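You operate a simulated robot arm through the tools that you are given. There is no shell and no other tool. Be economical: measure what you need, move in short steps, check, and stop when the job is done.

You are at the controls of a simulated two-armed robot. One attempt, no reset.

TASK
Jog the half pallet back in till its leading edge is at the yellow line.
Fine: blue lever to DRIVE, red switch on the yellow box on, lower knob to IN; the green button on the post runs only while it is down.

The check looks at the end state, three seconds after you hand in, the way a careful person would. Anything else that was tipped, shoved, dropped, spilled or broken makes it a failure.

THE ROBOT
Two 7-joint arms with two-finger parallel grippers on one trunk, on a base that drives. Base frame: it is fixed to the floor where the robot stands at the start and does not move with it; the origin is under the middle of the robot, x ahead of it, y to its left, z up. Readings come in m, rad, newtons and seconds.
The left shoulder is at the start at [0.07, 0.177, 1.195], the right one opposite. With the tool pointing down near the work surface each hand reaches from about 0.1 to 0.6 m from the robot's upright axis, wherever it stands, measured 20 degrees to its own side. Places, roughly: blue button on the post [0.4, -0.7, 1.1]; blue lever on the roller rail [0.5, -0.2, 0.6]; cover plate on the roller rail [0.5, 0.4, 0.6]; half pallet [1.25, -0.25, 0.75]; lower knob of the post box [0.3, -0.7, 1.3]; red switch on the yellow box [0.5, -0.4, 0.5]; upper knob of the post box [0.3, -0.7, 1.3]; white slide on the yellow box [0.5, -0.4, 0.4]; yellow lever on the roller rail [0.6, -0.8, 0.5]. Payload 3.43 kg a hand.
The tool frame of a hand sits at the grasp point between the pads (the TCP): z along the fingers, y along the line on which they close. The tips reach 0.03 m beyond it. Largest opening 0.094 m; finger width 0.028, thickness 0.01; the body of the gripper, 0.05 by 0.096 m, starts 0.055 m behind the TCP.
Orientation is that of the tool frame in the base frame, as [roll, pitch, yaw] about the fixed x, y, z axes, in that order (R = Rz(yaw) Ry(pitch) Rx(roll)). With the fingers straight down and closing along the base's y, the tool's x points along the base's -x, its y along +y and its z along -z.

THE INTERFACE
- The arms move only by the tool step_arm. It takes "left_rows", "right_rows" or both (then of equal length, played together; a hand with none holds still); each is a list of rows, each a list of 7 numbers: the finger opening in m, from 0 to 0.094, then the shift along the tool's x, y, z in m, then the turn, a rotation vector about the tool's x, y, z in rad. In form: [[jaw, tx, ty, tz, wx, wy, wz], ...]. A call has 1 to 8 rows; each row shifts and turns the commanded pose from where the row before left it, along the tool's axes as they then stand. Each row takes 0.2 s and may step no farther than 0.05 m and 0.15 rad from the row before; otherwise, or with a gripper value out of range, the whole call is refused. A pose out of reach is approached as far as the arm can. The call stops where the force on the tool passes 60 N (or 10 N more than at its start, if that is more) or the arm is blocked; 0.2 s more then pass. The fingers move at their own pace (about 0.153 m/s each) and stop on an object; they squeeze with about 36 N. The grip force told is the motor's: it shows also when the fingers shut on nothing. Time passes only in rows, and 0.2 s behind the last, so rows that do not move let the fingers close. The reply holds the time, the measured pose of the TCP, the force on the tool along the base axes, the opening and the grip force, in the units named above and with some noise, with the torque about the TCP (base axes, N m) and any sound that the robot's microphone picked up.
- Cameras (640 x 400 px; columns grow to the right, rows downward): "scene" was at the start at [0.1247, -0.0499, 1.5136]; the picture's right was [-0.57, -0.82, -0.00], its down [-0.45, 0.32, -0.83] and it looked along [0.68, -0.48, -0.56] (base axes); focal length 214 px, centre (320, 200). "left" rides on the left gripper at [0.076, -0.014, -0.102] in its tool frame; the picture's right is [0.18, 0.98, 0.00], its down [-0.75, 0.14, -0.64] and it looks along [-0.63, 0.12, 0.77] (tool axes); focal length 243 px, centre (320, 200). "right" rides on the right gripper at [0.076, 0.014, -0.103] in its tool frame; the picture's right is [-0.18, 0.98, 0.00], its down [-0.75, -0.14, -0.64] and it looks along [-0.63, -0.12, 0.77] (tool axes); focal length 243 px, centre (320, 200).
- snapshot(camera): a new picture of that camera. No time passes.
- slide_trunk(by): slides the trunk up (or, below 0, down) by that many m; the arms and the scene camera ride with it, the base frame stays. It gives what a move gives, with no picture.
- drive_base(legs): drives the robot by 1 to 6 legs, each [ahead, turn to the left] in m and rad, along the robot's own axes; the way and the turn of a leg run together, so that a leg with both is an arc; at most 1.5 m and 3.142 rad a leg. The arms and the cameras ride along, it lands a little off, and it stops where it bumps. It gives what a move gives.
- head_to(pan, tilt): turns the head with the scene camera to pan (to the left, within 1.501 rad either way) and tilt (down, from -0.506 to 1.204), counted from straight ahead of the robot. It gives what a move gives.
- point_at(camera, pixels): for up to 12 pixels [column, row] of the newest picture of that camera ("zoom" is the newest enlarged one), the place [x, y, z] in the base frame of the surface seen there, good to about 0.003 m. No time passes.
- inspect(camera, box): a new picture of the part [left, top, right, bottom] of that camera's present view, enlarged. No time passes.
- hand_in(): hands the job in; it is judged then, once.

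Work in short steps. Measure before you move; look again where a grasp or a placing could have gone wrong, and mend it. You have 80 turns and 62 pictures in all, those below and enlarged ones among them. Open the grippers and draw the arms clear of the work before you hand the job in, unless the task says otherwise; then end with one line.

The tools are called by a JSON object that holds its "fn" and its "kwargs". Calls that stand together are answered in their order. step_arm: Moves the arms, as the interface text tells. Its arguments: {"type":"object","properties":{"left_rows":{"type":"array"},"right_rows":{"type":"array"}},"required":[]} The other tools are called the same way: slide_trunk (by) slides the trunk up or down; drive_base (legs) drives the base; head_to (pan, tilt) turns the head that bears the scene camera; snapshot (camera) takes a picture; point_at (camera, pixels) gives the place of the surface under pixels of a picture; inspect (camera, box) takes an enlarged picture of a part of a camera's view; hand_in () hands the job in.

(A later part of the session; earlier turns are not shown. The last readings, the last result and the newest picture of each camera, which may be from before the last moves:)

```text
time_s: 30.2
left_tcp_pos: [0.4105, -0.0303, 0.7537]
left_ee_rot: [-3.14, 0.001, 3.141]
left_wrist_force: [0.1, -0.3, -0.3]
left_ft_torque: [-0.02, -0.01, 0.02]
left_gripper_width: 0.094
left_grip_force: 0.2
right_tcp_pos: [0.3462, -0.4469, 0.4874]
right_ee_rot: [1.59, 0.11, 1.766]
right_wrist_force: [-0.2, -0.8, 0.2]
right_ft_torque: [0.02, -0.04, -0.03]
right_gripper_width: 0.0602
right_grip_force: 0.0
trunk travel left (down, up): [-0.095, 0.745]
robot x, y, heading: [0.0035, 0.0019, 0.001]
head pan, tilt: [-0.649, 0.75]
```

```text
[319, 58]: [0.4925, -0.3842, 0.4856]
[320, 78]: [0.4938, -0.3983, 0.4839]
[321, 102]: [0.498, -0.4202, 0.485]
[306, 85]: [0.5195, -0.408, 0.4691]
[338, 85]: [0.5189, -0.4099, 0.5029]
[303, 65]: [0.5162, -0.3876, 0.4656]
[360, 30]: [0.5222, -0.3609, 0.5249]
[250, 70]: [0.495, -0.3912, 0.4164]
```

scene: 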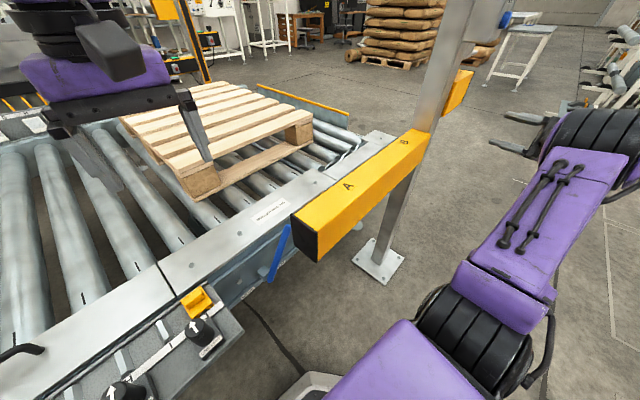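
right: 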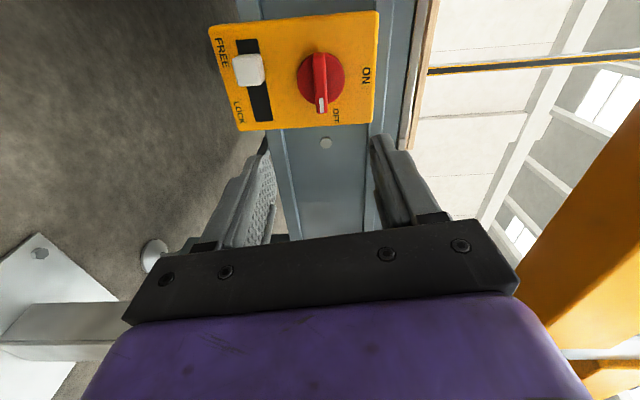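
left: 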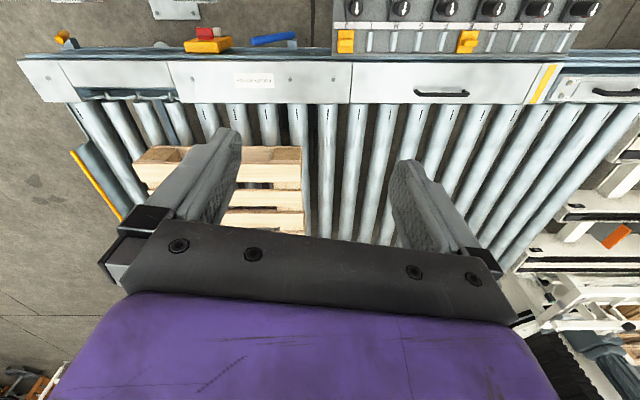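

I advance to straddle the ridge with 45 mm opening, in two stages.

{"fn": "step_arm", "kwargs": {"right_rows": [[0.045, 0.004, 0.0006, 0.03, 0, 0, 0], [0.045, 0.004, 0.0006, 0.03, 0, 0, 0], [0.045, 0.004, 0.0006, 0.03, 0, 0, 0], [0.045, 0.003, 0.0006, 0.01, 0, 0, 0], [0.045, 0, 0, 0, 0, 0, 0]]}}

```text
time_s: 31.4
left_tcp_pos: [0.4112, -0.0299, 0.7551]
left_ee_rot: [3.142, 0.002, 3.141]
left_wrist_force: [-0.2, 0.0, 0.0]
left_ft_torque: [0.0, 0.0, 0.01]
left_gripper_width: 0.0941
left_grip_force: 0.0
right_tcp_pos: [0.4431, -0.4111, 0.4837]
right_ee_rot: [1.591, 0.11, 1.765]
right_wrist_force: [0.5, 0.7, 0.1]
right_ft_torque: [-0.01, -0.01, 0.01]
right_gripper_width: 0.0449
right_grip_force: 0.0
trunk travel left (down, up): [-0.095, 0.745]
robot x, y, heading: [0.0029, -0.0034, -0.0]
head pan, tilt: [-0.649, 0.75]
```

{"fn": "step_arm", "kwargs": {"right_rows": [[0.045, 0, 0.002, 0.022, 0, 0, 0], [0.045, 0, 0, 0.021, 0, 0, 0], [0.045, 0, 0, 0, 0, 0, 0], [0.0, 0, 0, 0, 0, 0, 0], [0.0, 0, 0, 0, 0, 0, 0], [0.0, 0, 0, 0, 0, 0, 0]]}}

{"fn": "snapshot", "kwargs": {"camera": "right"}}

```text
time_s: 32.8
left_tcp_pos: [0.4111, -0.0314, 0.7539]
left_ee_rot: [3.141, 0.002, 3.141]
left_wrist_force: [-0.5, -0.5, 0.4]
left_ft_torque: [0.0, -0.03, 0.0]
left_gripper_width: 0.0943
left_grip_force: 0.1
right_tcp_pos: [0.4847, -0.4051, 0.4858]
right_ee_rot: [1.592, 0.108, 1.764]
right_wrist_force: [-1.2, 2.0, -12.5]
right_ft_torque: [0.24, -0.69, -0.75]
right_gripper_width: 0.0126
right_grip_force: 44.6
trunk travel left (down, up): [-0.095, 0.745]
robot x, y, heading: [0.0028, 0.0007, 0.004]
head pan, tilt: [-0.649, 0.75]
```

```text
31 pictures are left
```

right: 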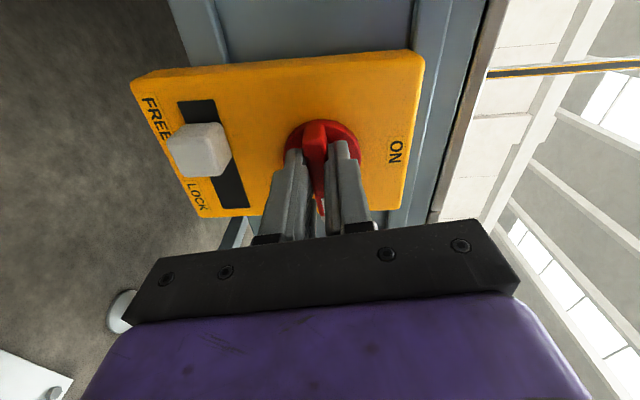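

Ridge gripped (12.6 mm). Twist counter-clockwise (negative about tool z).

{"fn": "step_arm", "kwargs": {"right_rows": [[0.0, 0, -0.001, 0, 0, 0, -0.14], [0.0, 0, 0, 0, 0, 0, -0.14], [0.0, 0, 0, 0, 0, 0, -0.14], [0.0, 0, 0, 0, 0, 0, -0.14], [0.0, 0, 0, 0, 0, 0, -0.14], [0.0, 0, 0, 0, 0, 0, -0.14]]}}

```text
time_s: 34.2
left_tcp_pos: [0.4133, -0.0327, 0.7529]
left_ee_rot: [3.138, -0.001, 3.14]
left_wrist_force: [-0.1, 0.2, -0.6]
left_ft_torque: [0.01, 0.01, 0.0]
left_gripper_width: 0.0942
left_grip_force: 0.0
right_tcp_pos: [0.4846, -0.4074, 0.482]
right_ee_rot: [1.614, 0.947, 1.792]
right_wrist_force: [-12.1, -18.5, -33.1]
right_ft_torque: [0.04, 0.56, 0.57]
right_gripper_width: 0.0123
right_grip_force: 45.2
trunk travel left (down, up): [-0.095, 0.745]
robot x, y, heading: [0.0012, -0.0026, -0.002]
head pan, tilt: [-0.649, 0.75]
```

Side load ~35 N from slight eccentricity; I relax 3 mm and finish the twist.

{"fn": "step_arm", "kwargs": {"right_rows": [[0.0, 0.0013, -0.0033, 0, 0, 0, 0], [0.0, 0, 0, 0, 0, 0, -0.14], [0.0, 0, 0, 0, 0, 0, -0.14], [0.0, 0, 0, 0, 0, 0, -0.14], [0.0, 0, 0, 0, 0, 0, -0.14], [0.0, 0, 0, 0, 0, 0, -0.1], [0.0, 0, 0, 0, 0, 0, 0]]}}

{"fn": "snapshot", "kwargs": {"camera": "right"}}

```text
time_s: 35.8
left_tcp_pos: [0.4113, -0.0312, 0.7537]
left_ee_rot: [3.141, 0.0, -3.141]
left_wrist_force: [1.0, -0.3, 1.2]
left_ft_torque: [0.02, 0.02, 0.0]
left_gripper_width: 0.094
left_grip_force: 0.1
right_tcp_pos: [0.4854, -0.4111, 0.4797]
right_ee_rot: [-2.111, 1.532, -1.929]
right_wrist_force: [6.3, -37.8, -6.8]
right_ft_torque: [1.22, 0.94, -0.81]
right_gripper_width: 0.0126
right_grip_force: 44.4
trunk travel left (down, up): [-0.095, 0.745]
robot x, y, heading: [-0.0019, -0.0052, -0.001]
head pan, tilt: [-0.649, 0.75]
```

```text
30 pictures are left
```

right: 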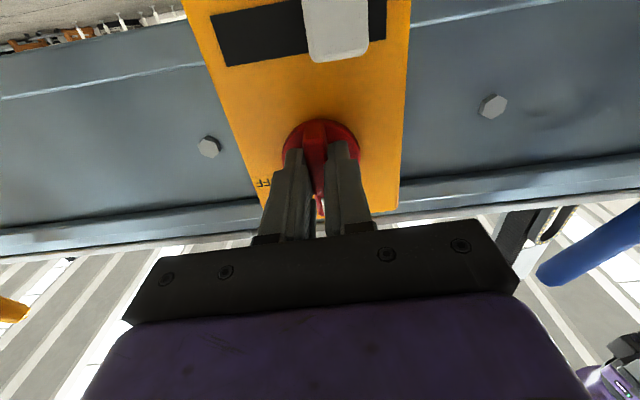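

The ridge is vertical. Release, back straight off, check.

{"fn": "step_arm", "kwargs": {"right_rows": [[0.04, 0, 0, 0, 0, 0, 0], [0.045, 0, 0, 0, 0, 0, 0], [0.045, 0, 0, -0.04, 0, 0, 0], [0.045, 0, 0, -0.04, 0, 0, 0], [0.045, 0, 0, -0.03, 0, 0, 0]]}}

{"fn": "snapshot", "kwargs": {"camera": "right"}}

```text
time_s: 37.0
left_tcp_pos: [0.4113, -0.0288, 0.7549]
left_ee_rot: [-3.141, 0.003, -3.141]
left_wrist_force: [0.4, -0.6, 0.1]
left_ft_torque: [0.01, -0.02, -0.01]
left_gripper_width: 0.094
left_grip_force: 0.1
right_tcp_pos: [0.3775, -0.4323, 0.4853]
right_ee_rot: [-2.034, 1.527, -1.839]
right_wrist_force: [0.1, 0.0, 0.0]
right_ft_torque: [0.01, 0.0, 0.04]
right_gripper_width: 0.045
right_grip_force: 0.0
right hand out of reach, approached as far as the arm can: row 5
trunk travel left (down, up): [-0.095, 0.745]
robot x, y, heading: [0.0015, -0.0017, -0.001]
head pan, tilt: [-0.649, 0.75]
```

```text
29 pictures are left
```

right: 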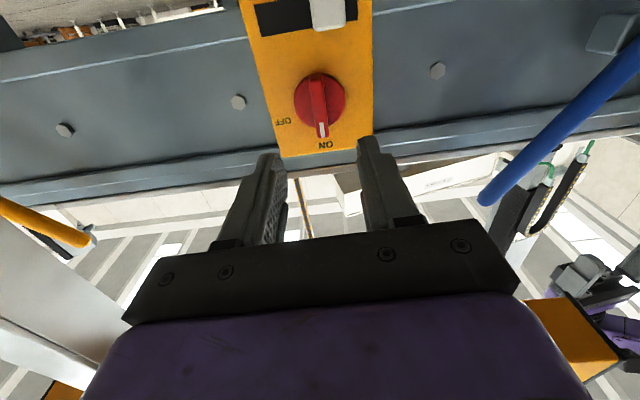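

Switch is ON. Next the lever: I test whether the right hand can reach +y at this depth (tips at x≈0.41, clear of the lever).

{"fn": "step_arm", "kwargs": {"right_rows": [[0.0, -0.01, 0.03, 0, 0, 0, 0], [0.0, -0.01, 0.03, 0, 0, 0, 0], [0.0, -0.01, 0.03, 0, 0, 0, 0], [0.0, -0.01, 0.03, 0, 0, 0, 0]]}}

{"fn": "head_to", "kwargs": {"pan": -0.45, "tilt": 0.6}}

{"fn": "snapshot", "kwargs": {"camera": "scene"}}

```text
time_s: 38.0
left_tcp_pos: [0.411, -0.0294, 0.7538]
left_ee_rot: [-3.14, 0.003, 3.141]
left_wrist_force: [0.7, -0.7, -0.4]
left_ft_torque: [0.02, -0.01, 0.01]
left_gripper_width: 0.0938
left_grip_force: 0.1
right_tcp_pos: [0.4188, -0.4064, 0.5147]
right_ee_rot: [-2.042, 1.527, -1.847]
right_wrist_force: [-0.1, 0.9, -0.3]
right_ft_torque: [0.0, 0.0, 0.01]
right_gripper_width: 0.0001
right_grip_force: 32.8
right hand out of reach, approached as far as the arm can: row 1, 2, 3, 4
trunk travel left (down, up): [-0.095, 0.745]
robot x, y, heading: [-0.0006, -0.0029, 0.002]
head pan, tilt: [-0.649, 0.75]
```

```text
time_s: 38.8
left_tcp_pos: [0.4113, -0.0291, 0.7544]
left_ee_rot: [-3.139, 0.002, -3.141]
left_wrist_force: [1.3, -0.1, 0.1]
left_ft_torque: [0.01, -0.01, -0.01]
left_gripper_width: 0.0937
left_grip_force: 0.1
right_tcp_pos: [0.4178, -0.4067, 0.5138]
right_ee_rot: [-2.037, 1.526, -1.841]
right_wrist_force: [0.4, -0.3, 0.0]
right_ft_torque: [0.02, 0.0, -0.01]
right_gripper_width: 0.0002
right_grip_force: 33.3
trunk travel left (down, up): [-0.095, 0.745]
robot x, y, heading: [-0.0007, -0.0002, -0.001]
head pan, tilt: [-0.45, 0.6]
```

```text
28 pictures are left
```

scene: 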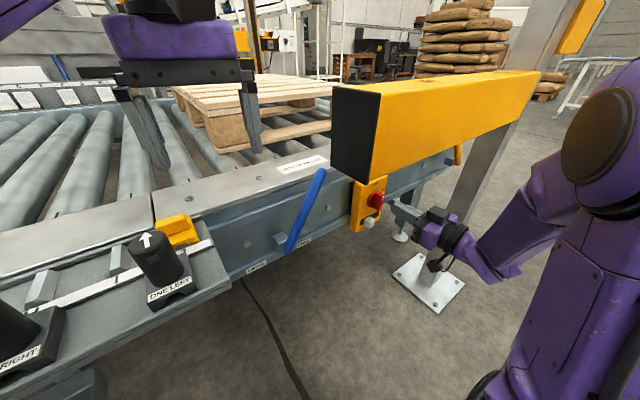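

Clear view of the lever. The right wrist is too folded for straight-ahead; I'll yaw the tool left ~0.5 rad so the closed fingers can slide +y under the bar towards the lever.

{"fn": "step_arm", "kwargs": {"right_rows": [[0.0, -0.01, 0, 0, -0.125, 0, 0], [0.0, -0.01, 0, 0, -0.125, 0, 0], [0.0, -0.01, 0, 0, -0.125, 0, 0], [0.0, -0.005, 0, 0, -0.125, 0, 0], [0.0, 0, 0, 0, 0, 0, 0]]}}

```text
time_s: 40.0
left_tcp_pos: [0.411, -0.0302, 0.7536]
left_ee_rot: [-3.141, 0.001, 3.141]
left_wrist_force: [0.8, -0.7, 0.0]
left_ft_torque: [-0.04, -0.01, -0.02]
left_gripper_width: 0.0942
left_grip_force: 0.1
right_tcp_pos: [0.4191, -0.4058, 0.5465]
right_ee_rot: [-2.541, 1.528, -1.849]
right_wrist_force: [-0.5, -0.3, -0.4]
right_ft_torque: [0.01, -0.01, -0.01]
right_gripper_width: 0.0001
right_grip_force: 33.1
trunk travel left (down, up): [-0.095, 0.745]
robot x, y, heading: [-0.0012, 0.0014, -0.001]
head pan, tilt: [-0.45, 0.6]
```

Orientation good (yaw 0.69). Move to just −y of the lever.

{"fn": "step_arm", "kwargs": {"right_rows": [[0.0, 0, 0.0286, 0.036, 0, 0, 0], [0.0, 0, 0.0286, 0.036, 0, 0, 0], [0.0, 0, 0.0286, 0.036, 0, 0, 0], [0.0, 0, 0.0286, 0.036, 0, 0, 0]]}}

{"fn": "snapshot", "kwargs": {"camera": "scene"}}

```text
time_s: 41.0
left_tcp_pos: [0.4115, -0.0289, 0.7543]
left_ee_rot: [-3.14, 0.0, 3.141]
left_wrist_force: [-0.1, -0.6, -0.3]
left_ft_torque: [0.03, 0.0, 0.02]
left_gripper_width: 0.0941
left_grip_force: 0.1
right_tcp_pos: [0.4551, -0.2238, 0.5416]
right_ee_rot: [-2.538, 1.526, -1.845]
right_wrist_force: [0.0, -0.5, 0.2]
right_ft_torque: [-0.01, 0.0, 0.0]
right_gripper_width: 0.0
right_grip_force: 32.9
trunk travel left (down, up): [-0.095, 0.745]
robot x, y, heading: [-0.0002, -0.0065, -0.0]
head pan, tilt: [-0.45, 0.6]
```

```text
27 pictures are left
```

scene: 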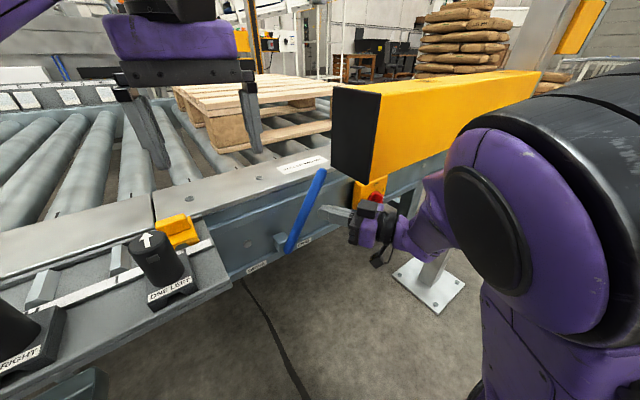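

Fingers are 2 cm right of the lever. Push +y along the rail ~0.12 m.

{"fn": "step_arm", "kwargs": {"right_rows": [[0.0, -0.002, 0.0165, 0.011, 0, 0, 0], [0.0, -0.002, 0.0165, 0.011, 0, 0, 0], [0.0, -0.002, 0.0165, 0.011, 0, 0, 0], [0.0, -0.002, 0.0165, 0.011, 0, 0, 0], [0.0, 0, 0.0165, 0.011, 0, 0, 0], [0.0, 0, 0.0165, 0.011, 0, 0, 0]]}}

{"fn": "snapshot", "kwargs": {"camera": "scene"}}

```text
time_s: 42.4
left_tcp_pos: [0.4109, -0.0295, 0.7544]
left_ee_rot: [-3.141, 0.002, -3.142]
left_wrist_force: [0.5, 0.2, 0.3]
left_ft_torque: [0.0, 0.0, -0.02]
left_gripper_width: 0.094
left_grip_force: 0.1
right_tcp_pos: [0.4686, -0.1506, 0.5085]
right_ee_rot: [-2.499, 1.527, -1.804]
right_wrist_force: [4.1, -10.2, 7.4]
right_ft_torque: [0.19, 0.07, -0.04]
right_gripper_width: 0.0
right_grip_force: 33.2
right hand out of reach, approached as far as the arm can: row 2, 3, 4, 5, 6
trunk travel left (down, up): [-0.095, 0.745]
robot x, y, heading: [-0.0006, -0.0025, 0.001]
head pan, tilt: [-0.45, 0.6]
```

```text
26 pictures are left
```

scene: 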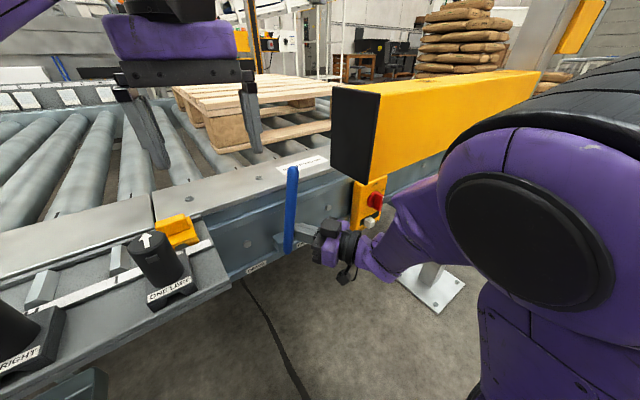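

Lever is now about upright. The arm ran out of reach in this orientation, so I yaw the tool further left and keep pushing.

{"fn": "step_arm", "kwargs": {"right_rows": [[0.0, -0.005, 0, -0.004, -0.12, 0, 0], [0.0, -0.005, 0, -0.004, -0.12, 0, 0], [0.0, -0.005, 0, 0, -0.12, 0, 0], [0.0, -0.005, 0, 0, -0.12, 0, 0], [0.0, 0, 0.004, 0.015, 0, 0, 0], [0.0, 0, 0.004, 0.015, 0, 0, 0]]}}

{"fn": "snapshot", "kwargs": {"camera": "scene"}}

```text
time_s: 43.8
left_tcp_pos: [0.4111, -0.0312, 0.7554]
left_ee_rot: [3.141, 0.004, -3.139]
left_wrist_force: [-1.0, 0.1, 0.0]
left_ft_torque: [-0.02, -0.06, 0.0]
left_gripper_width: 0.0939
left_grip_force: 0.1
right_tcp_pos: [0.467, -0.1255, 0.5277]
right_ee_rot: [-2.926, 1.528, -1.754]
right_wrist_force: [4.5, -10.5, 6.4]
right_ft_torque: [0.02, -0.05, -0.09]
right_gripper_width: 0.0001
right_grip_force: 32.8
trunk travel left (down, up): [-0.095, 0.745]
robot x, y, heading: [0.0001, -0.0013, 0.002]
head pan, tilt: [-0.45, 0.6]
```

```text
25 pictures are left
```

scene: 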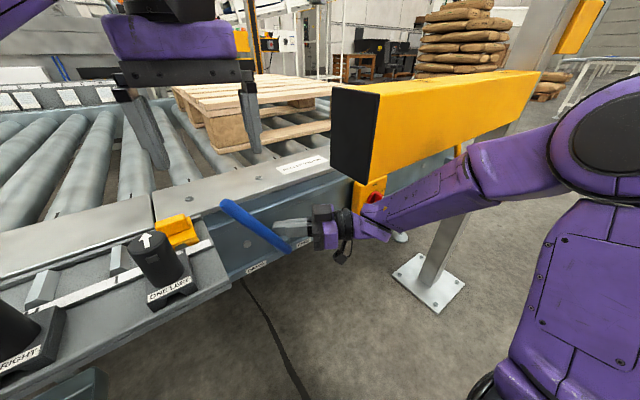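

Lever has swung over to +y. Measuring its angle.

{"fn": "point_at", "kwargs": {"camera": "scene", "pixels": [[287, 245], [255, 226], [227, 206]]}}

{"fn": "step_arm", "kwargs": {"right_rows": [[0.0, 0, 0.003, 0.01, 0, 0, 0], [0.0, 0, 0.003, 0.01, 0, 0, 0]]}}

{"fn": "snapshot", "kwargs": {"camera": "scene"}}

{"fn": "point_at", "kwargs": {"camera": "scene", "pixels": [[287, 245], [255, 226], [227, 206]]}}

```text
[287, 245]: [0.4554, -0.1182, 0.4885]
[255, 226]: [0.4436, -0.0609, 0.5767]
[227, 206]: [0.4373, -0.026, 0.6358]
```

```text
time_s: 44.4
left_tcp_pos: [0.4104, -0.0305, 0.7544]
left_ee_rot: [-3.14, 0.003, 3.141]
left_wrist_force: [-0.8, 0.2, 0.1]
left_ft_torque: [0.02, -0.02, 0.02]
left_gripper_width: 0.0941
left_grip_force: 0.0
right_tcp_pos: [0.4718, -0.1148, 0.5255]
right_ee_rot: [-2.947, 1.53, -1.794]
right_wrist_force: [-4.0, -22.4, 5.6]
right_ft_torque: [-0.32, 0.17, 0.31]
right_gripper_width: 0.0001
right_grip_force: 33.1
trunk travel left (down, up): [-0.095, 0.745]
robot x, y, heading: [-0.0012, -0.0031, -0.009]
head pan, tilt: [-0.45, 0.6]
stopped in row 2 (right hand): the force on the tool passed its limit at 69 N (the readings are from after the stop); the commanded pose is now the measured one
```

```text
24 pictures are left
```

scene: 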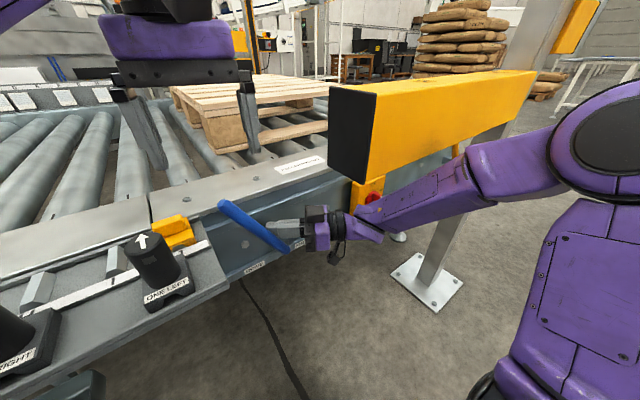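

```text
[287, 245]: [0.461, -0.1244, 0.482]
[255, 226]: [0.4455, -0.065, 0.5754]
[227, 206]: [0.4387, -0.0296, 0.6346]
```

Lever is at its stop (≈32° to DRIVE). I withdraw the right hand back the way it came.

{"fn": "step_arm", "kwargs": {"right_rows": [[0.0, 0, -0.005, -0.04, 0, 0, 0], [0.0, 0, -0.005, -0.04, 0, 0, 0], [0.0, 0, -0.005, -0.04, 0, 0, 0], [0.0, 0, -0.005, -0.04, 0.12, 0, 0], [0.0, 0, -0.01, -0.04, 0.12, 0, 0], [0.0, 0, -0.02, -0.03, 0.12, 0, 0], [0.0, 0, -0.02, -0.03, 0.12, 0, 0]]}}

{"fn": "snapshot", "kwargs": {"camera": "scene"}}

```text
time_s: 46.0
left_tcp_pos: [0.4115, -0.031, 0.754]
left_ee_rot: [-3.139, 0.002, 3.141]
left_wrist_force: [-0.9, 0.1, 0.1]
left_ft_torque: [0.02, -0.03, 0.01]
left_gripper_width: 0.0941
left_grip_force: 0.1
right_tcp_pos: [0.4049, -0.3768, 0.5378]
right_ee_rot: [-2.487, 1.529, -1.811]
right_wrist_force: [-0.7, 0.4, -0.4]
right_ft_torque: [0.02, 0.0, 0.02]
right_gripper_width: 0.0001
right_grip_force: 33.7
trunk travel left (down, up): [-0.095, 0.745]
robot x, y, heading: [-0.0007, 0.0005, -0.008]
head pan, tilt: [-0.45, 0.6]
```

```text
23 pictures are left
```

scene: 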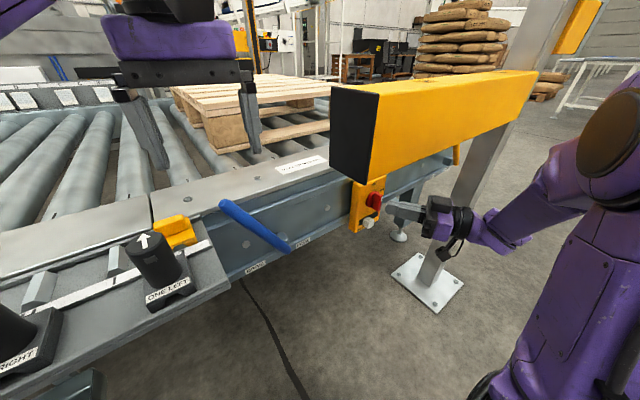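

Lever stays at DRIVE. Retract the right hand out from under the bar.

{"fn": "step_arm", "kwargs": {"right_rows": [[0.0, 0, -0.008, -0.045, 0, 0, 0], [0.0, 0, -0.008, -0.045, 0, 0, 0], [0.0, 0, -0.008, -0.045, 0, 0, 0], [0.0, 0, -0.008, -0.045, 0, 0, 0], [0.0, 0, -0.008, -0.045, 0.12, 0, 0], [0.0, 0, -0.008, 0, 0.12, 0, 0], [0.0, 0, -0.008, 0, 0.12, 0, 0], [0.0, 0, -0.008, 0, 0.12, 0, 0]]}}

```text
time_s: 47.8
left_tcp_pos: [0.4112, -0.0311, 0.753]
left_ee_rot: [-3.141, 0.002, 3.14]
left_wrist_force: [-0.2, -0.3, 0.7]
left_ft_torque: [0.03, 0.0, 0.0]
left_gripper_width: 0.094
left_grip_force: 0.0
right_tcp_pos: [0.2638, -0.5725, 0.5464]
right_ee_rot: [-2.012, 1.527, -1.819]
right_wrist_force: [0.2, 0.8, -0.3]
right_ft_torque: [-0.01, 0.0, -0.01]
right_gripper_width: 0.0
right_grip_force: 33.0
trunk travel left (down, up): [-0.095, 0.745]
robot x, y, heading: [-0.0005, -0.0014, -0.004]
head pan, tilt: [-0.45, 0.6]
```

Now shift right to the post's y, then raise the trunk.

{"fn": "step_arm", "kwargs": {"right_rows": [[0.0, 0, -0.0435, -0.012, 0, 0, 0], [0.0, 0, -0.0435, -0.012, 0, 0, 0], [0.0, 0, -0.0435, -0.012, 0, 0, 0], [0.0, 0, -0.0435, -0.012, 0, 0, 0]]}}

{"fn": "slide_trunk", "kwargs": {"by": 0.38}}

{"fn": "slide_trunk", "kwargs": {"by": 0.3}}

{"fn": "snapshot", "kwargs": {"camera": "right"}}

```text
time_s: 48.8
left_tcp_pos: [0.4111, -0.0292, 0.755]
left_ee_rot: [-3.14, 0.002, 3.14]
left_wrist_force: [-0.2, 0.2, 0.1]
left_ft_torque: [-0.03, -0.01, 0.01]
left_gripper_width: 0.0937
left_grip_force: 0.1
right_tcp_pos: [0.2517, -0.751, 0.5549]
right_ee_rot: [-2.02, 1.531, -1.825]
right_wrist_force: [-0.1, -0.1, -0.8]
right_ft_torque: [0.02, 0.02, 0.0]
right_gripper_width: 0.0
right_grip_force: 33.0
trunk travel left (down, up): [-0.095, 0.745]
robot x, y, heading: [-0.0009, -0.0027, -0.007]
head pan, tilt: [-0.45, 0.6]
```

```text
time_s: 52.4
left_tcp_pos: [0.4116, -0.031, 1.1338]
left_ee_rot: [-3.14, 0.002, 3.139]
left_wrist_force: [1.0, -0.3, 0.1]
left_ft_torque: [-0.01, -0.01, 0.01]
left_gripper_width: 0.094
left_grip_force: 0.0
right_tcp_pos: [0.2514, -0.751, 0.9361]
right_ee_rot: [-2.012, 1.53, -1.817]
right_wrist_force: [0.1, 0.0, 1.5]
right_ft_torque: [0.0, 0.0, 0.03]
right_gripper_width: 0.0
right_grip_force: 32.7
trunk travel left (down, up): [-0.475, 0.365]
robot x, y, heading: [0.0, -0.003, -0.004]
head pan, tilt: [-0.45, 0.6]
```

```text
time_s: 55.4
left_tcp_pos: [0.4112, -0.0308, 1.435]
left_ee_rot: [-3.14, 0.002, 3.14]
left_wrist_force: [-0.1, 0.7, 0.4]
left_ft_torque: [0.03, 0.01, 0.01]
left_gripper_width: 0.0938
left_grip_force: 0.0
right_tcp_pos: [0.2526, -0.7499, 1.2359]
right_ee_rot: [-2.013, 1.529, -1.816]
right_wrist_force: [0.2, 0.7, 0.2]
right_ft_torque: [0.01, 0.01, 0.03]
right_gripper_width: 0.0
right_grip_force: 32.9
trunk travel left (down, up): [-0.775, 0.065]
robot x, y, heading: [0.0002, -0.0033, -0.005]
head pan, tilt: [-0.45, 0.6]
```

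```text
22 pictures are left
```

right: 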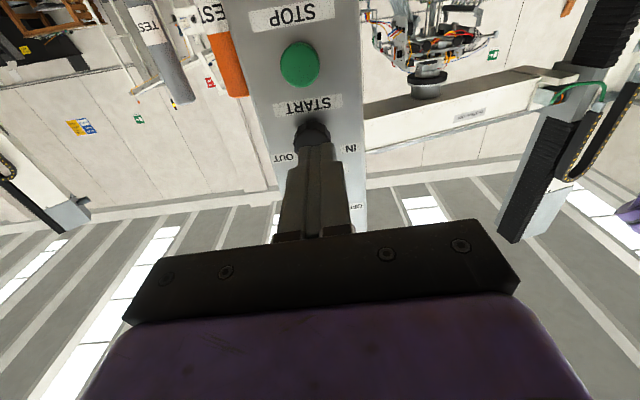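

Green button at (300,64). Measuring it, and checking the left camera for the pallet/line and the scene for the display.

{"fn": "point_at", "kwargs": {"camera": "right", "pixels": [[300, 64], [300, 50], [300, 80], [285, 64], [315, 64], [340, 70], [262, 80]]}}

{"fn": "snapshot", "kwargs": {"camera": "left"}}

{"fn": "head_to", "kwargs": {"pan": -0.95, "tilt": 0.2}}

{"fn": "snapshot", "kwargs": {"camera": "scene"}}

```text
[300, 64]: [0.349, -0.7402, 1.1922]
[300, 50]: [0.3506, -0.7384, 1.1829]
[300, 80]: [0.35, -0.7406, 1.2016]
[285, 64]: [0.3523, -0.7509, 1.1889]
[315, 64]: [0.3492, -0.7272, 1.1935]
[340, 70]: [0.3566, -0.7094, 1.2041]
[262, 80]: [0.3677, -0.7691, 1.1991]
```

```text
21 pictures are left
```

left: 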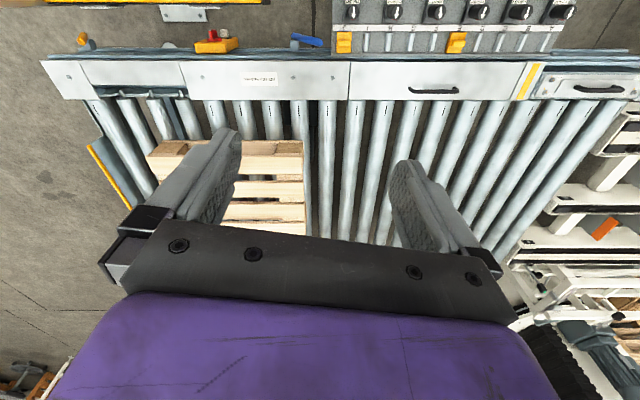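

```text
time_s: 56.4
left_tcp_pos: [0.4108, -0.0305, 1.4338]
left_ee_rot: [-3.141, 0.002, 3.142]
left_wrist_force: [-0.6, -0.1, 0.1]
left_ft_torque: [0.02, -0.03, 0.01]
left_gripper_width: 0.0939
left_grip_force: 0.1
right_tcp_pos: [0.2519, -0.7504, 1.2365]
right_ee_rot: [-2.012, 1.529, -1.816]
right_wrist_force: [-0.3, 0.8, 0.0]
right_ft_torque: [0.01, 0.0, 0.01]
right_gripper_width: 0.0
right_grip_force: 33.2
trunk travel left (down, up): [-0.775, 0.065]
robot x, y, heading: [-0.0003, 0.0029, -0.001]
head pan, tilt: [-0.949, 0.201]
```

```text
20 pictures are left
```

scene: 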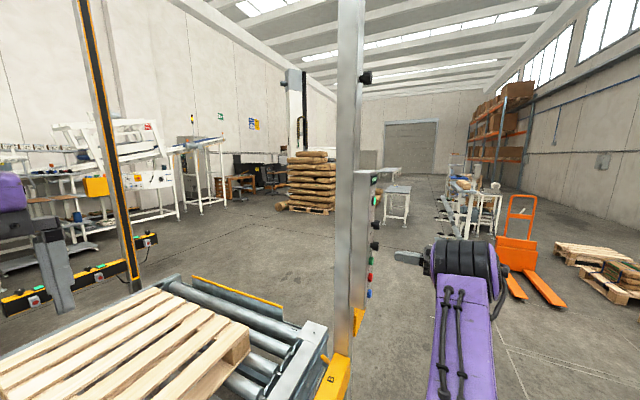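

Closed fingers go in front of the green button: down 44 mm, 8 mm right, then to 2 cm short of the face. Also measuring line and pallet edge in the left view.

{"fn": "point_at", "kwargs": {"camera": "left", "pixels": [[537, 67], [521, 97], [529, 82], [303, 150], [303, 180], [303, 215], [150, 148], [297, 142]]}}

{"fn": "step_arm", "kwargs": {"right_rows": [[0.0, 0.022, -0.004, 0, 0, 0, 0], [0.0, 0.0225, -0.004, 0, 0, 0, 0], [0.0, 0, 0, 0.025, 0, 0, 0], [0.0, 0, 0, 0.02, 0, 0, 0], [0.0, 0, 0, 0, 0, 0, 0]]}}

{"fn": "snapshot", "kwargs": {"camera": "right"}}

```text
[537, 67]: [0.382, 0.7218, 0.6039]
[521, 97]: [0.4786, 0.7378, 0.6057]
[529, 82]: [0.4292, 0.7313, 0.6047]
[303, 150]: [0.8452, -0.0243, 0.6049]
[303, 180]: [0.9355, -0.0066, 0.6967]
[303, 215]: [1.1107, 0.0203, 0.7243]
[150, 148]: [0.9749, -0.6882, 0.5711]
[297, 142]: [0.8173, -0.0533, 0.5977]
```

```text
time_s: 57.6
left_tcp_pos: [0.4113, -0.0312, 1.4339]
left_ee_rot: [-3.141, 0.001, 3.14]
left_wrist_force: [0.4, 0.5, -0.2]
left_ft_torque: [0.0, -0.01, 0.0]
left_gripper_width: 0.0936
left_grip_force: 0.0
right_tcp_pos: [0.2985, -0.7514, 1.1906]
right_ee_rot: [-2.01, 1.529, -1.817]
right_wrist_force: [-0.6, 0.0, -0.1]
right_ft_torque: [0.01, 0.03, 0.02]
right_gripper_width: 0.0
right_grip_force: 33.2
trunk travel left (down, up): [-0.775, 0.065]
robot x, y, heading: [0.0016, 0.0, -0.007]
head pan, tilt: [-0.949, 0.201]
```

```text
19 pictures are left
```

right: 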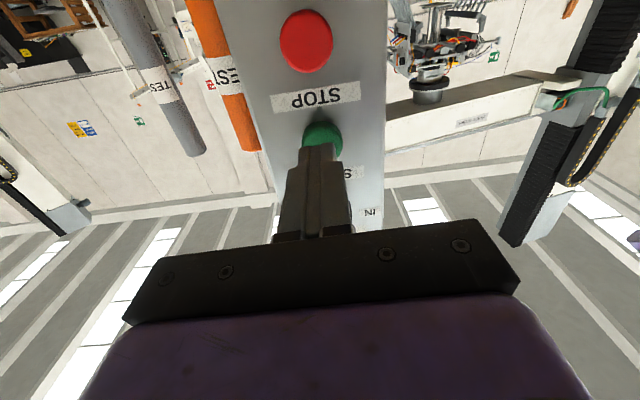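

Pallet edge along travel s≈−0.161, line s≈0.650: ~0.81 m to go. Press the button gently.

{"fn": "step_arm", "kwargs": {"right_rows": [[0.0, 0, 0, 0.018, 0, 0, 0], [0.0, 0, 0, 0.005, 0, 0, 0], [0.0, 0, 0, 0.004, 0, 0, 0], [0.0, 0, 0, 0.003, 0, 0, 0]]}}

{"fn": "snapshot", "kwargs": {"camera": "left"}}

```text
time_s: 58.6
left_tcp_pos: [0.4114, -0.0311, 1.4345]
left_ee_rot: [-3.14, 0.003, 3.135]
left_wrist_force: [0.1, 0.2, 0.4]
left_ft_torque: [-0.01, -0.01, -0.03]
left_gripper_width: 0.094
left_grip_force: 0.2
right_tcp_pos: [0.3251, -0.7461, 1.1893]
right_ee_rot: [-2.003, 1.529, -1.808]
right_wrist_force: [-3.7, -1.2, -1.7]
right_ft_torque: [0.03, 0.04, -0.04]
right_gripper_width: 0.0002
right_grip_force: 32.7
trunk travel left (down, up): [-0.775, 0.065]
robot x, y, heading: [0.0003, 0.0001, -0.002]
head pan, tilt: [-0.949, 0.201]
heard: click
```

```text
18 pictures are left
```

left: 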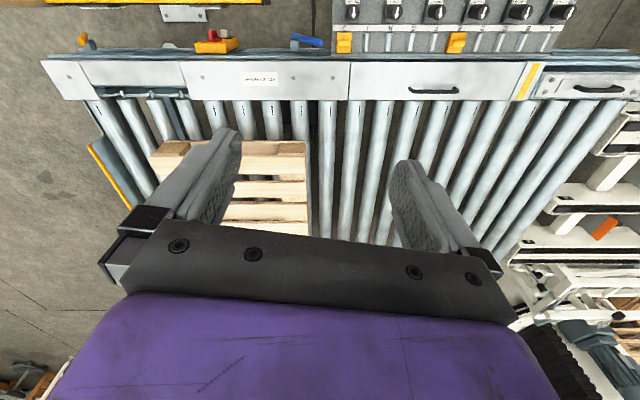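

Click heard and the pallet edge moved slightly (303→308 px). Hold about 1.8 s and measure the speed.

{"fn": "step_arm", "kwargs": {"right_rows": [[0.0, 0, 0, 0, 0, 0, 0], [0.0, 0, 0, 0, 0, 0, 0], [0.0, 0, 0, 0, 0, 0, 0], [0.0, 0, 0, 0, 0, 0, 0], [0.0, 0, 0, 0, 0, 0, 0], [0.0, 0, 0, 0, 0, 0, 0], [0.0, 0, 0, 0, 0, 0, 0], [0.0, 0, 0, 0, 0, 0, 0]]}}

{"fn": "snapshot", "kwargs": {"camera": "left"}}

```text
time_s: 60.4
left_tcp_pos: [0.4104, -0.0322, 1.4355]
left_ee_rot: [-3.139, 0.004, 3.139]
left_wrist_force: [0.0, 0.1, 0.7]
left_ft_torque: [-0.04, 0.04, 0.01]
left_gripper_width: 0.094
left_grip_force: 0.0
right_tcp_pos: [0.3251, -0.7454, 1.1904]
right_ee_rot: [-1.993, 1.529, -1.798]
right_wrist_force: [-4.3, -0.8, -1.7]
right_ft_torque: [-0.03, 0.04, -0.02]
right_gripper_width: 0.0
right_grip_force: 33.0
trunk travel left (down, up): [-0.775, 0.065]
robot x, y, heading: [-0.001, -0.0038, -0.004]
head pan, tilt: [-0.949, 0.201]
```

```text
17 pictures are left
```

left: 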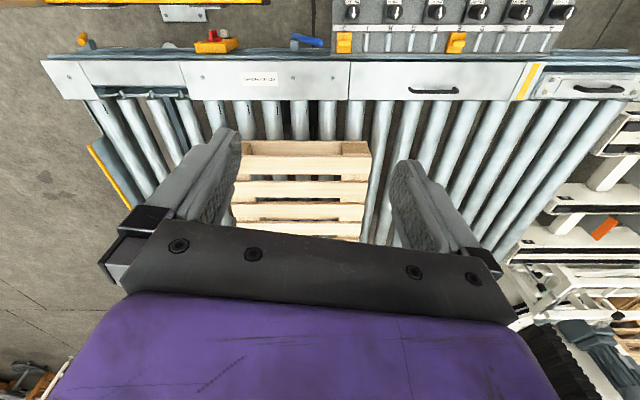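

{"fn": "point_at", "kwargs": {"camera": "left", "pixels": [[369, 150], [368, 178], [365, 192], [363, 212], [362, 230], [350, 147]]}}

```text
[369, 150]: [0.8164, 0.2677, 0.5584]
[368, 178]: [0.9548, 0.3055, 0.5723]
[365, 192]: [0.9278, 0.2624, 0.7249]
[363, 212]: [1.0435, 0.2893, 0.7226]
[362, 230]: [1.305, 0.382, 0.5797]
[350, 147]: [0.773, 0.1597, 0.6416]
```

Speed ≈0.15 m/s; about 0.53 m remain. Hold 1.8 s more and measure again.

{"fn": "step_arm", "kwargs": {"right_rows": [[0.0, 0, 0, 0, 0, 0, 0], [0.0, 0, 0, 0, 0, 0, 0], [0.0, 0, 0, 0, 0, 0, 0], [0.0, 0, 0, 0, 0, 0, 0], [0.0, 0, 0, 0, 0, 0, 0], [0.0, 0, 0, 0, 0, 0, 0], [0.0, 0, 0, 0, 0, 0, 0], [0.0, 0, 0, 0, 0, 0, 0]]}}

{"fn": "inspect", "kwargs": {"camera": "left", "box": [280, 40, 600, 240]}}

```text
time_s: 62.2
left_tcp_pos: [0.4084, -0.0316, 1.4346]
left_ee_rot: [-3.14, 0.002, 3.141]
left_wrist_force: [-0.3, -0.1, -0.4]
left_ft_torque: [0.02, 0.01, -0.02]
left_gripper_width: 0.0939
left_grip_force: 0.0
right_tcp_pos: [0.3255, -0.746, 1.1912]
right_ee_rot: [-1.993, 1.53, -1.798]
right_wrist_force: [-5.0, -1.8, -1.1]
right_ft_torque: [0.0, 0.02, -0.03]
right_gripper_width: 0.0
right_grip_force: 32.6
trunk travel left (down, up): [-0.775, 0.065]
robot x, y, heading: [0.0006, -0.0, -0.005]
head pan, tilt: [-0.949, 0.201]
```

```text
2.00 times, centred on (440, 140) of left
```

zoom: 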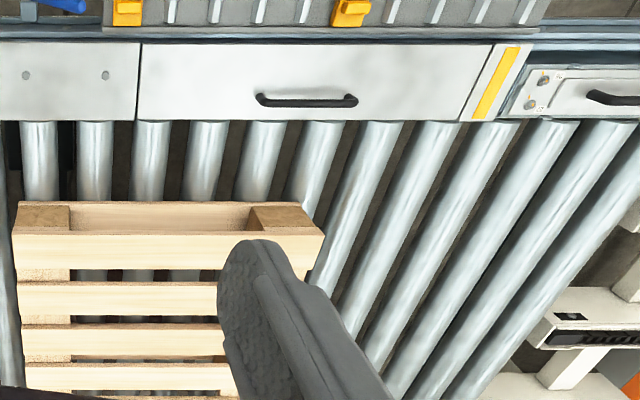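

{"fn": "point_at", "kwargs": {"camera": "zoom", "pixels": [[317, 245], [320, 250], [318, 236], [315, 230], [303, 270], [308, 232], [311, 214]]}}

```text
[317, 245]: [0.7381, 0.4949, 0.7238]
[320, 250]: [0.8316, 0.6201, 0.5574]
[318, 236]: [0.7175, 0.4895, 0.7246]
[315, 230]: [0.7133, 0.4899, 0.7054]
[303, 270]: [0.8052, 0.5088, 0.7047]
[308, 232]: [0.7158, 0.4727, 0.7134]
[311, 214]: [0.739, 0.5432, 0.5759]
```

Edge s≈0.370, line 0.650, speed ≈0.142 m/s. Hold 5 rows (1.2 s) then measure again.

{"fn": "step_arm", "kwargs": {"right_rows": [[0.0, 0, 0, 0, 0, 0, 0], [0.0, 0, 0, 0, 0, 0, 0], [0.0, 0, 0, 0, 0, 0, 0], [0.0, 0, 0, 0, 0, 0, 0], [0.0, 0, 0, 0, 0, 0, 0]]}}

{"fn": "inspect", "kwargs": {"camera": "left", "box": [380, 50, 580, 180]}}

```text
time_s: 63.4
left_tcp_pos: [0.4098, -0.0323, 1.4344]
left_ee_rot: [-3.14, 0.001, 3.14]
left_wrist_force: [0.7, 0.6, 0.3]
left_ft_torque: [-0.01, -0.01, 0.0]
left_gripper_width: 0.094
left_grip_force: 0.1
right_tcp_pos: [0.3262, -0.7447, 1.1902]
right_ee_rot: [-1.992, 1.53, -1.798]
right_wrist_force: [-4.4, -1.3, -0.9]
right_ft_torque: [-0.01, 0.0, -0.06]
right_gripper_width: 0.0
right_grip_force: 33.5
trunk travel left (down, up): [-0.775, 0.065]
robot x, y, heading: [-0.006, 0.0012, -0.002]
head pan, tilt: [-0.949, 0.201]
```

```text
3.08 times, centred on (480, 115) of left
```

zoom: 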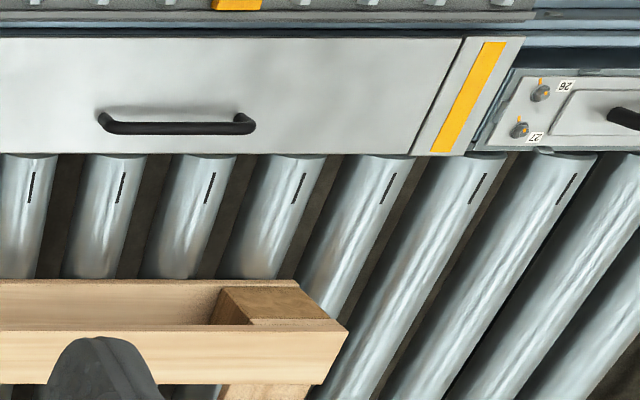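

{"fn": "point_at", "kwargs": {"camera": "zoom", "pixels": [[342, 333], [340, 338], [325, 378], [294, 290], [320, 370], [336, 332], [320, 382], [467, 97], [457, 90], [478, 100]]}}

```text
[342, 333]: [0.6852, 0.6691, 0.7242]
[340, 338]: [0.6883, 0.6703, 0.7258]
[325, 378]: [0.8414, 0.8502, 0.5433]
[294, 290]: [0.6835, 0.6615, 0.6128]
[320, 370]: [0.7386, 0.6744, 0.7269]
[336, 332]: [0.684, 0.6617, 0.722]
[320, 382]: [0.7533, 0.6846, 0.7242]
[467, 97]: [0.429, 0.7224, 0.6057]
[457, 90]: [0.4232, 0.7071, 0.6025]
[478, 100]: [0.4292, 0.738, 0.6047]
```

Edge s≈0.552, line centre ≈0.648 (0.096 m left, v≈0.15 m/s → 0.64 s). Hold two rows, ease, then release quickly.

{"fn": "step_arm", "kwargs": {"right_rows": [[0.0, 0, 0, 0, 0, 0, 0], [0.0, 0, 0, 0, 0, 0, 0], [0.0, 0, 0, -0.0015, 0, 0, 0], [0.0, 0, 0, -0.03, 0, 0, 0]]}}

{"fn": "inspect", "kwargs": {"camera": "left", "box": [380, 50, 580, 180]}}

```text
time_s: 64.4
left_tcp_pos: [0.4107, -0.0305, 1.4343]
left_ee_rot: [-3.141, 0.002, 3.139]
left_wrist_force: [0.3, 0.1, -0.3]
left_ft_torque: [-0.02, 0.02, -0.02]
left_gripper_width: 0.094
left_grip_force: 0.1
right_tcp_pos: [0.2969, -0.7508, 1.1929]
right_ee_rot: [-1.989, 1.529, -1.793]
right_wrist_force: [-0.3, -1.0, 0.0]
right_ft_torque: [0.02, 0.07, -0.04]
right_gripper_width: 0.0
right_grip_force: 32.5
trunk travel left (down, up): [-0.775, 0.065]
robot x, y, heading: [-0.0002, -0.0032, -0.003]
head pan, tilt: [-0.949, 0.201]
```

```text
3.08 times, centred on (480, 115) of left
```

zoom: 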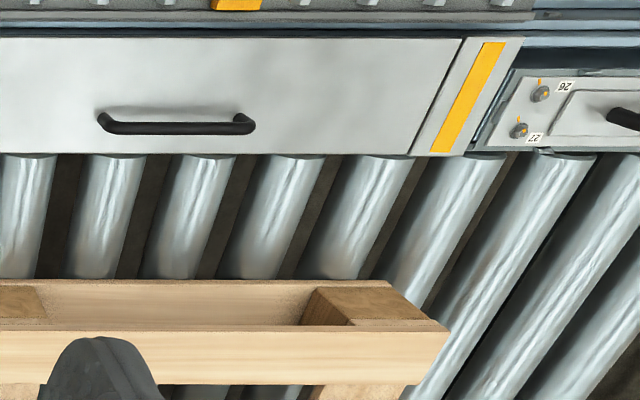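

{"fn": "point_at", "kwargs": {"camera": "zoom", "pixels": [[445, 335], [442, 340], [423, 375], [419, 380], [440, 331], [470, 97], [462, 97], [476, 97], [390, 290], [425, 379]]}}

{"fn": "inspect", "kwargs": {"camera": "left", "box": [380, 50, 580, 180]}}

```text
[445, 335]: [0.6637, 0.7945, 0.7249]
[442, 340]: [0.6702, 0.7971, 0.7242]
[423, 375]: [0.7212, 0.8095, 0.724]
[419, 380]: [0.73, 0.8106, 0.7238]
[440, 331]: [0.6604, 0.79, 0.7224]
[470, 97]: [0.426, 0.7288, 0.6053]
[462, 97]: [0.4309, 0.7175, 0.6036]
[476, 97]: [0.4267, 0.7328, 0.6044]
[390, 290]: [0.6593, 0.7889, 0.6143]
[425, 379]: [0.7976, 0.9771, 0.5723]
```

```text
3.08 times, centred on (480, 115) of left
```

zoom: 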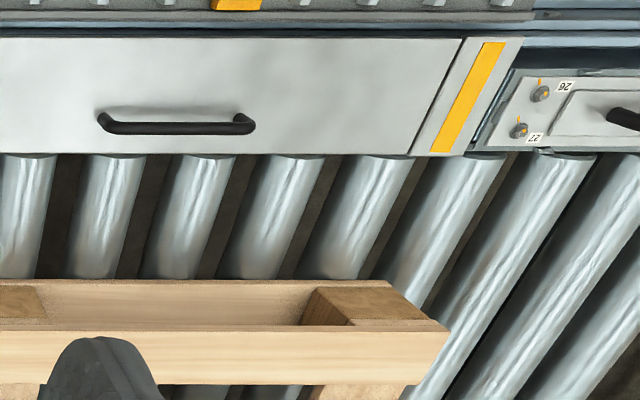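

The edge reads s≈0.678, possibly past the line. I need the travel direction accurately before deciding, so I measure long baselines on the rail and pallet.

{"fn": "snapshot", "kwargs": {"camera": "left"}}

{"fn": "point_at", "kwargs": {"camera": "left", "pixels": [[100, 64], [300, 63], [500, 64], [145, 92], [330, 96], [510, 97], [330, 163], [480, 163], [400, 163], [517, 150], [512, 165], [360, 185]]}}

```text
12 pictures are left
```

left: 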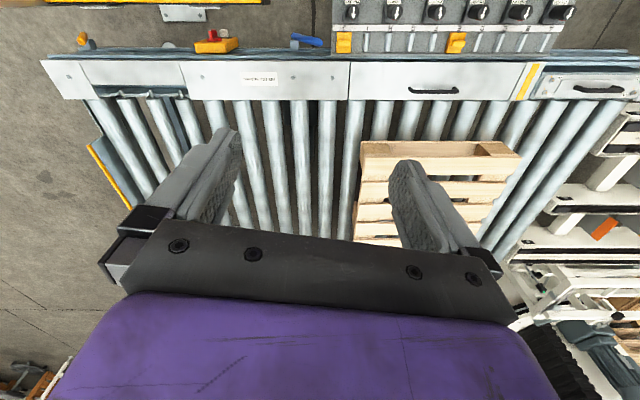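

```text
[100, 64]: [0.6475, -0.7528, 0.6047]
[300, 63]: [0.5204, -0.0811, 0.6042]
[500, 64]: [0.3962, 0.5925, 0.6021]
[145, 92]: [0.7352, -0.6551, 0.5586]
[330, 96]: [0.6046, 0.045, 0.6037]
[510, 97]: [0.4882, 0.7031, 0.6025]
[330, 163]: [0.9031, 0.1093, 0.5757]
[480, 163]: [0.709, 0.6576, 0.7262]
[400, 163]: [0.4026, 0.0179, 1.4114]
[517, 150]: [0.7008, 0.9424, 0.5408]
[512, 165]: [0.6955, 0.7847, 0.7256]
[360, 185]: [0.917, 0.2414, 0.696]
```

Travel direction is 10° off y; the edge is ≈27 mm past the line centre (line ≈2 cm wide). I'll correct: knob to OUT, one short tap, knob back to IN. First move in front of the knob with a −0.7 roll.

{"fn": "step_arm", "kwargs": {"right_rows": [[0.0, 0, 0, -0.045, 0, 0, 0], [0.06, -0.029, 0, 0, 0, 0, 0], [0.06, -0.029, 0, 0, 0, 0, 0], [0.06, 0, 0, 0, 0, 0, -0.14], [0.06, 0, 0, 0, 0, 0, -0.14], [0.06, 0, 0, 0, 0, 0, -0.14], [0.06, 0, 0, 0, 0, 0, -0.14], [0.06, 0, 0, 0, 0, 0, -0.14]]}}

```text
time_s: 66.2
left_tcp_pos: [0.4109, -0.0304, 1.4345]
left_ee_rot: [-3.139, 0.001, 3.14]
left_wrist_force: [-0.5, 0.0, -1.1]
left_ft_torque: [0.0, 0.0, 0.01]
left_gripper_width: 0.0941
left_grip_force: 0.1
right_tcp_pos: [0.2523, -0.7585, 1.2498]
right_ee_rot: [-1.597, 0.829, -1.394]
right_wrist_force: [-1.1, -1.5, 1.2]
right_ft_torque: [0.03, -0.01, 0.0]
right_gripper_width: 0.0601
right_grip_force: 0.0
trunk travel left (down, up): [-0.775, 0.065]
robot x, y, heading: [0.0008, -0.0029, -0.006]
head pan, tilt: [-0.949, 0.201]
```

{"fn": "step_arm", "kwargs": {"right_rows": [[0.06, 0, 0, 0.026, 0, 0, 0], [0.06, 0, 0, 0.025, 0, 0, 0], [0.06, 0, 0, 0.025, 0, 0, 0], [0.06, 0, 0, 0, 0, 0, 0], [0.02, 0, 0, 0, 0, 0, 0], [0.02, 0, 0, 0, 0, 0, 0], [0.02, 0, 0, 0, 0, 0, 0]]}}

{"fn": "step_arm", "kwargs": {"right_rows": [[0.02, 0, 0, 0, 0, 0, 0.14], [0.02, 0, 0, 0, 0, 0, 0.14], [0.02, 0, 0, 0, 0, 0, 0.14], [0.02, 0, 0, 0, 0, 0, 0.14], [0.02, 0, 0, 0, 0, 0, 0.14], [0.02, 0, 0, 0, 0, 0, 0.14], [0.02, 0, 0, 0, 0, 0, 0.14]]}}

```text
time_s: 67.8
left_tcp_pos: [0.4124, -0.0318, 1.4351]
left_ee_rot: [3.14, 0.002, 3.14]
left_wrist_force: [0.6, -0.5, 0.5]
left_ft_torque: [0.0, 0.0, 0.0]
left_gripper_width: 0.0939
left_grip_force: 0.1
right_tcp_pos: [0.3268, -0.7454, 1.253]
right_ee_rot: [-1.591, 0.831, -1.391]
right_wrist_force: [9.5, -20.6, 25.2]
right_ft_torque: [0.12, -0.39, -0.41]
right_gripper_width: 0.0315
right_grip_force: 45.6
trunk travel left (down, up): [-0.775, 0.065]
robot x, y, heading: [0.0005, -0.0008, -0.006]
head pan, tilt: [-0.949, 0.201]
```

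```text
time_s: 69.4
left_tcp_pos: [0.4111, -0.0328, 1.4337]
left_ee_rot: [-3.141, 0.002, -3.142]
left_wrist_force: [0.0, -0.3, 0.2]
left_ft_torque: [-0.01, -0.03, 0.02]
left_gripper_width: 0.0942
left_grip_force: 0.0
right_tcp_pos: [0.3265, -0.7425, 1.2446]
right_ee_rot: [1.66, 1.324, 1.857]
right_wrist_force: [-7.2, 11.0, -21.7]
right_ft_torque: [-0.4, 0.02, 0.18]
right_gripper_width: 0.0312
right_grip_force: 45.2
trunk travel left (down, up): [-0.775, 0.065]
robot x, y, heading: [0.0024, -0.0015, -0.003]
head pan, tilt: [-0.949, 0.201]
```

Turning fine with moderate forces (~25 N). Another 0.56 rad to reach OUT, then a look.

{"fn": "step_arm", "kwargs": {"right_rows": [[0.02, 0, 0, 0, 0, 0, 0.14], [0.02, 0, 0, 0, 0, 0, 0.14], [0.02, 0, 0, 0, 0, 0, 0.14], [0.02, 0, 0, 0, 0, 0, 0.14], [0.02, 0, 0, 0, 0, 0, 0]]}}

{"fn": "step_arm", "kwargs": {"right_rows": [[0.06, 0, 0, 0, 0, 0, 0], [0.06, 0, 0, 0, 0, 0, 0], [0.06, 0, 0, -0.025, 0, 0, 0], [0.06, 0, 0, -0.025, 0, 0, 0], [0.06, 0, 0, -0.024, 0, 0, 0]]}}

{"fn": "inspect", "kwargs": {"camera": "right", "box": [200, 20, 440, 200]}}

```text
time_s: 70.6
left_tcp_pos: [0.4105, -0.0309, 1.4353]
left_ee_rot: [-3.139, 0.003, 3.14]
left_wrist_force: [-0.1, -0.1, 0.6]
left_ft_torque: [-0.02, 0.01, -0.01]
left_gripper_width: 0.0941
left_grip_force: 0.2
right_tcp_pos: [0.3273, -0.7431, 1.2516]
right_ee_rot: [1.59, 0.771, 1.779]
right_wrist_force: [1.4, -6.3, 11.8]
right_ft_torque: [-0.14, -0.11, 0.11]
right_gripper_width: 0.0313
right_grip_force: 45.0
trunk travel left (down, up): [-0.775, 0.065]
robot x, y, heading: [0.0033, -0.0016, -0.003]
head pan, tilt: [-0.949, 0.201]
```

```text
time_s: 71.8
left_tcp_pos: [0.4104, -0.0318, 1.4336]
left_ee_rot: [-3.14, 0.002, 3.14]
left_wrist_force: [-0.4, 0.4, 0.6]
left_ft_torque: [-0.02, -0.02, -0.01]
left_gripper_width: 0.0942
left_grip_force: 0.0
right_tcp_pos: [0.2534, -0.7569, 1.2492]
right_ee_rot: [1.595, 0.768, 1.783]
right_wrist_force: [0.0, -0.2, 0.1]
right_ft_torque: [0.04, 0.0, -0.01]
right_gripper_width: 0.0601
right_grip_force: 0.2
trunk travel left (down, up): [-0.775, 0.065]
robot x, y, heading: [0.0002, -0.0009, 0.0]
head pan, tilt: [-0.949, 0.201]
```

```text
2.22 times, centred on (320, 110) of right
```

zoom: 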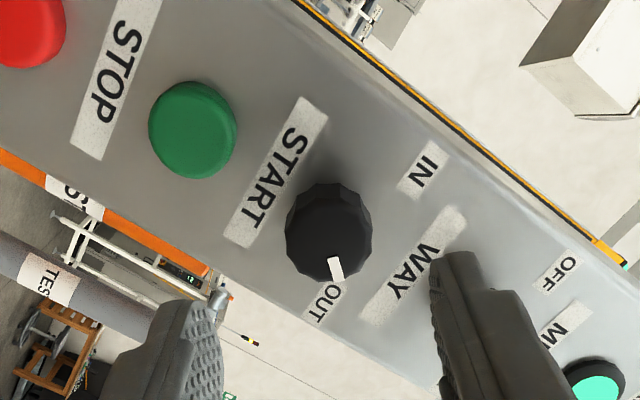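

Knob reads OUT. Move closed fingers in front of the button again, at the same pre-press point as before.

{"fn": "step_arm", "kwargs": {"right_rows": [[0.0, 0.019, -0.0223, 0, 0, 0, 0], [0.0, 0.019, -0.0222, 0, 0, 0, 0], [0.0, 0, 0, 0.023, 0, 0, 0], [0.0, 0, 0, 0.023, 0, 0, 0], [0.0, 0, 0, 0, 0, 0, 0]]}}

```text
time_s: 73.0
left_tcp_pos: [0.4115, -0.0322, 1.4334]
left_ee_rot: [-3.139, 0.003, 3.14]
left_wrist_force: [-0.2, -0.3, -1.0]
left_ft_torque: [0.03, 0.01, 0.0]
left_gripper_width: 0.094
left_grip_force: 0.1
right_tcp_pos: [0.2983, -0.7535, 1.1903]
right_ee_rot: [1.595, 0.768, 1.785]
right_wrist_force: [-0.3, 0.1, -0.9]
right_ft_torque: [-0.02, 0.0, 0.02]
right_gripper_width: 0.0
right_grip_force: 32.6
trunk travel left (down, up): [-0.775, 0.065]
robot x, y, heading: [0.0016, -0.0032, -0.004]
head pan, tilt: [-0.949, 0.201]
```

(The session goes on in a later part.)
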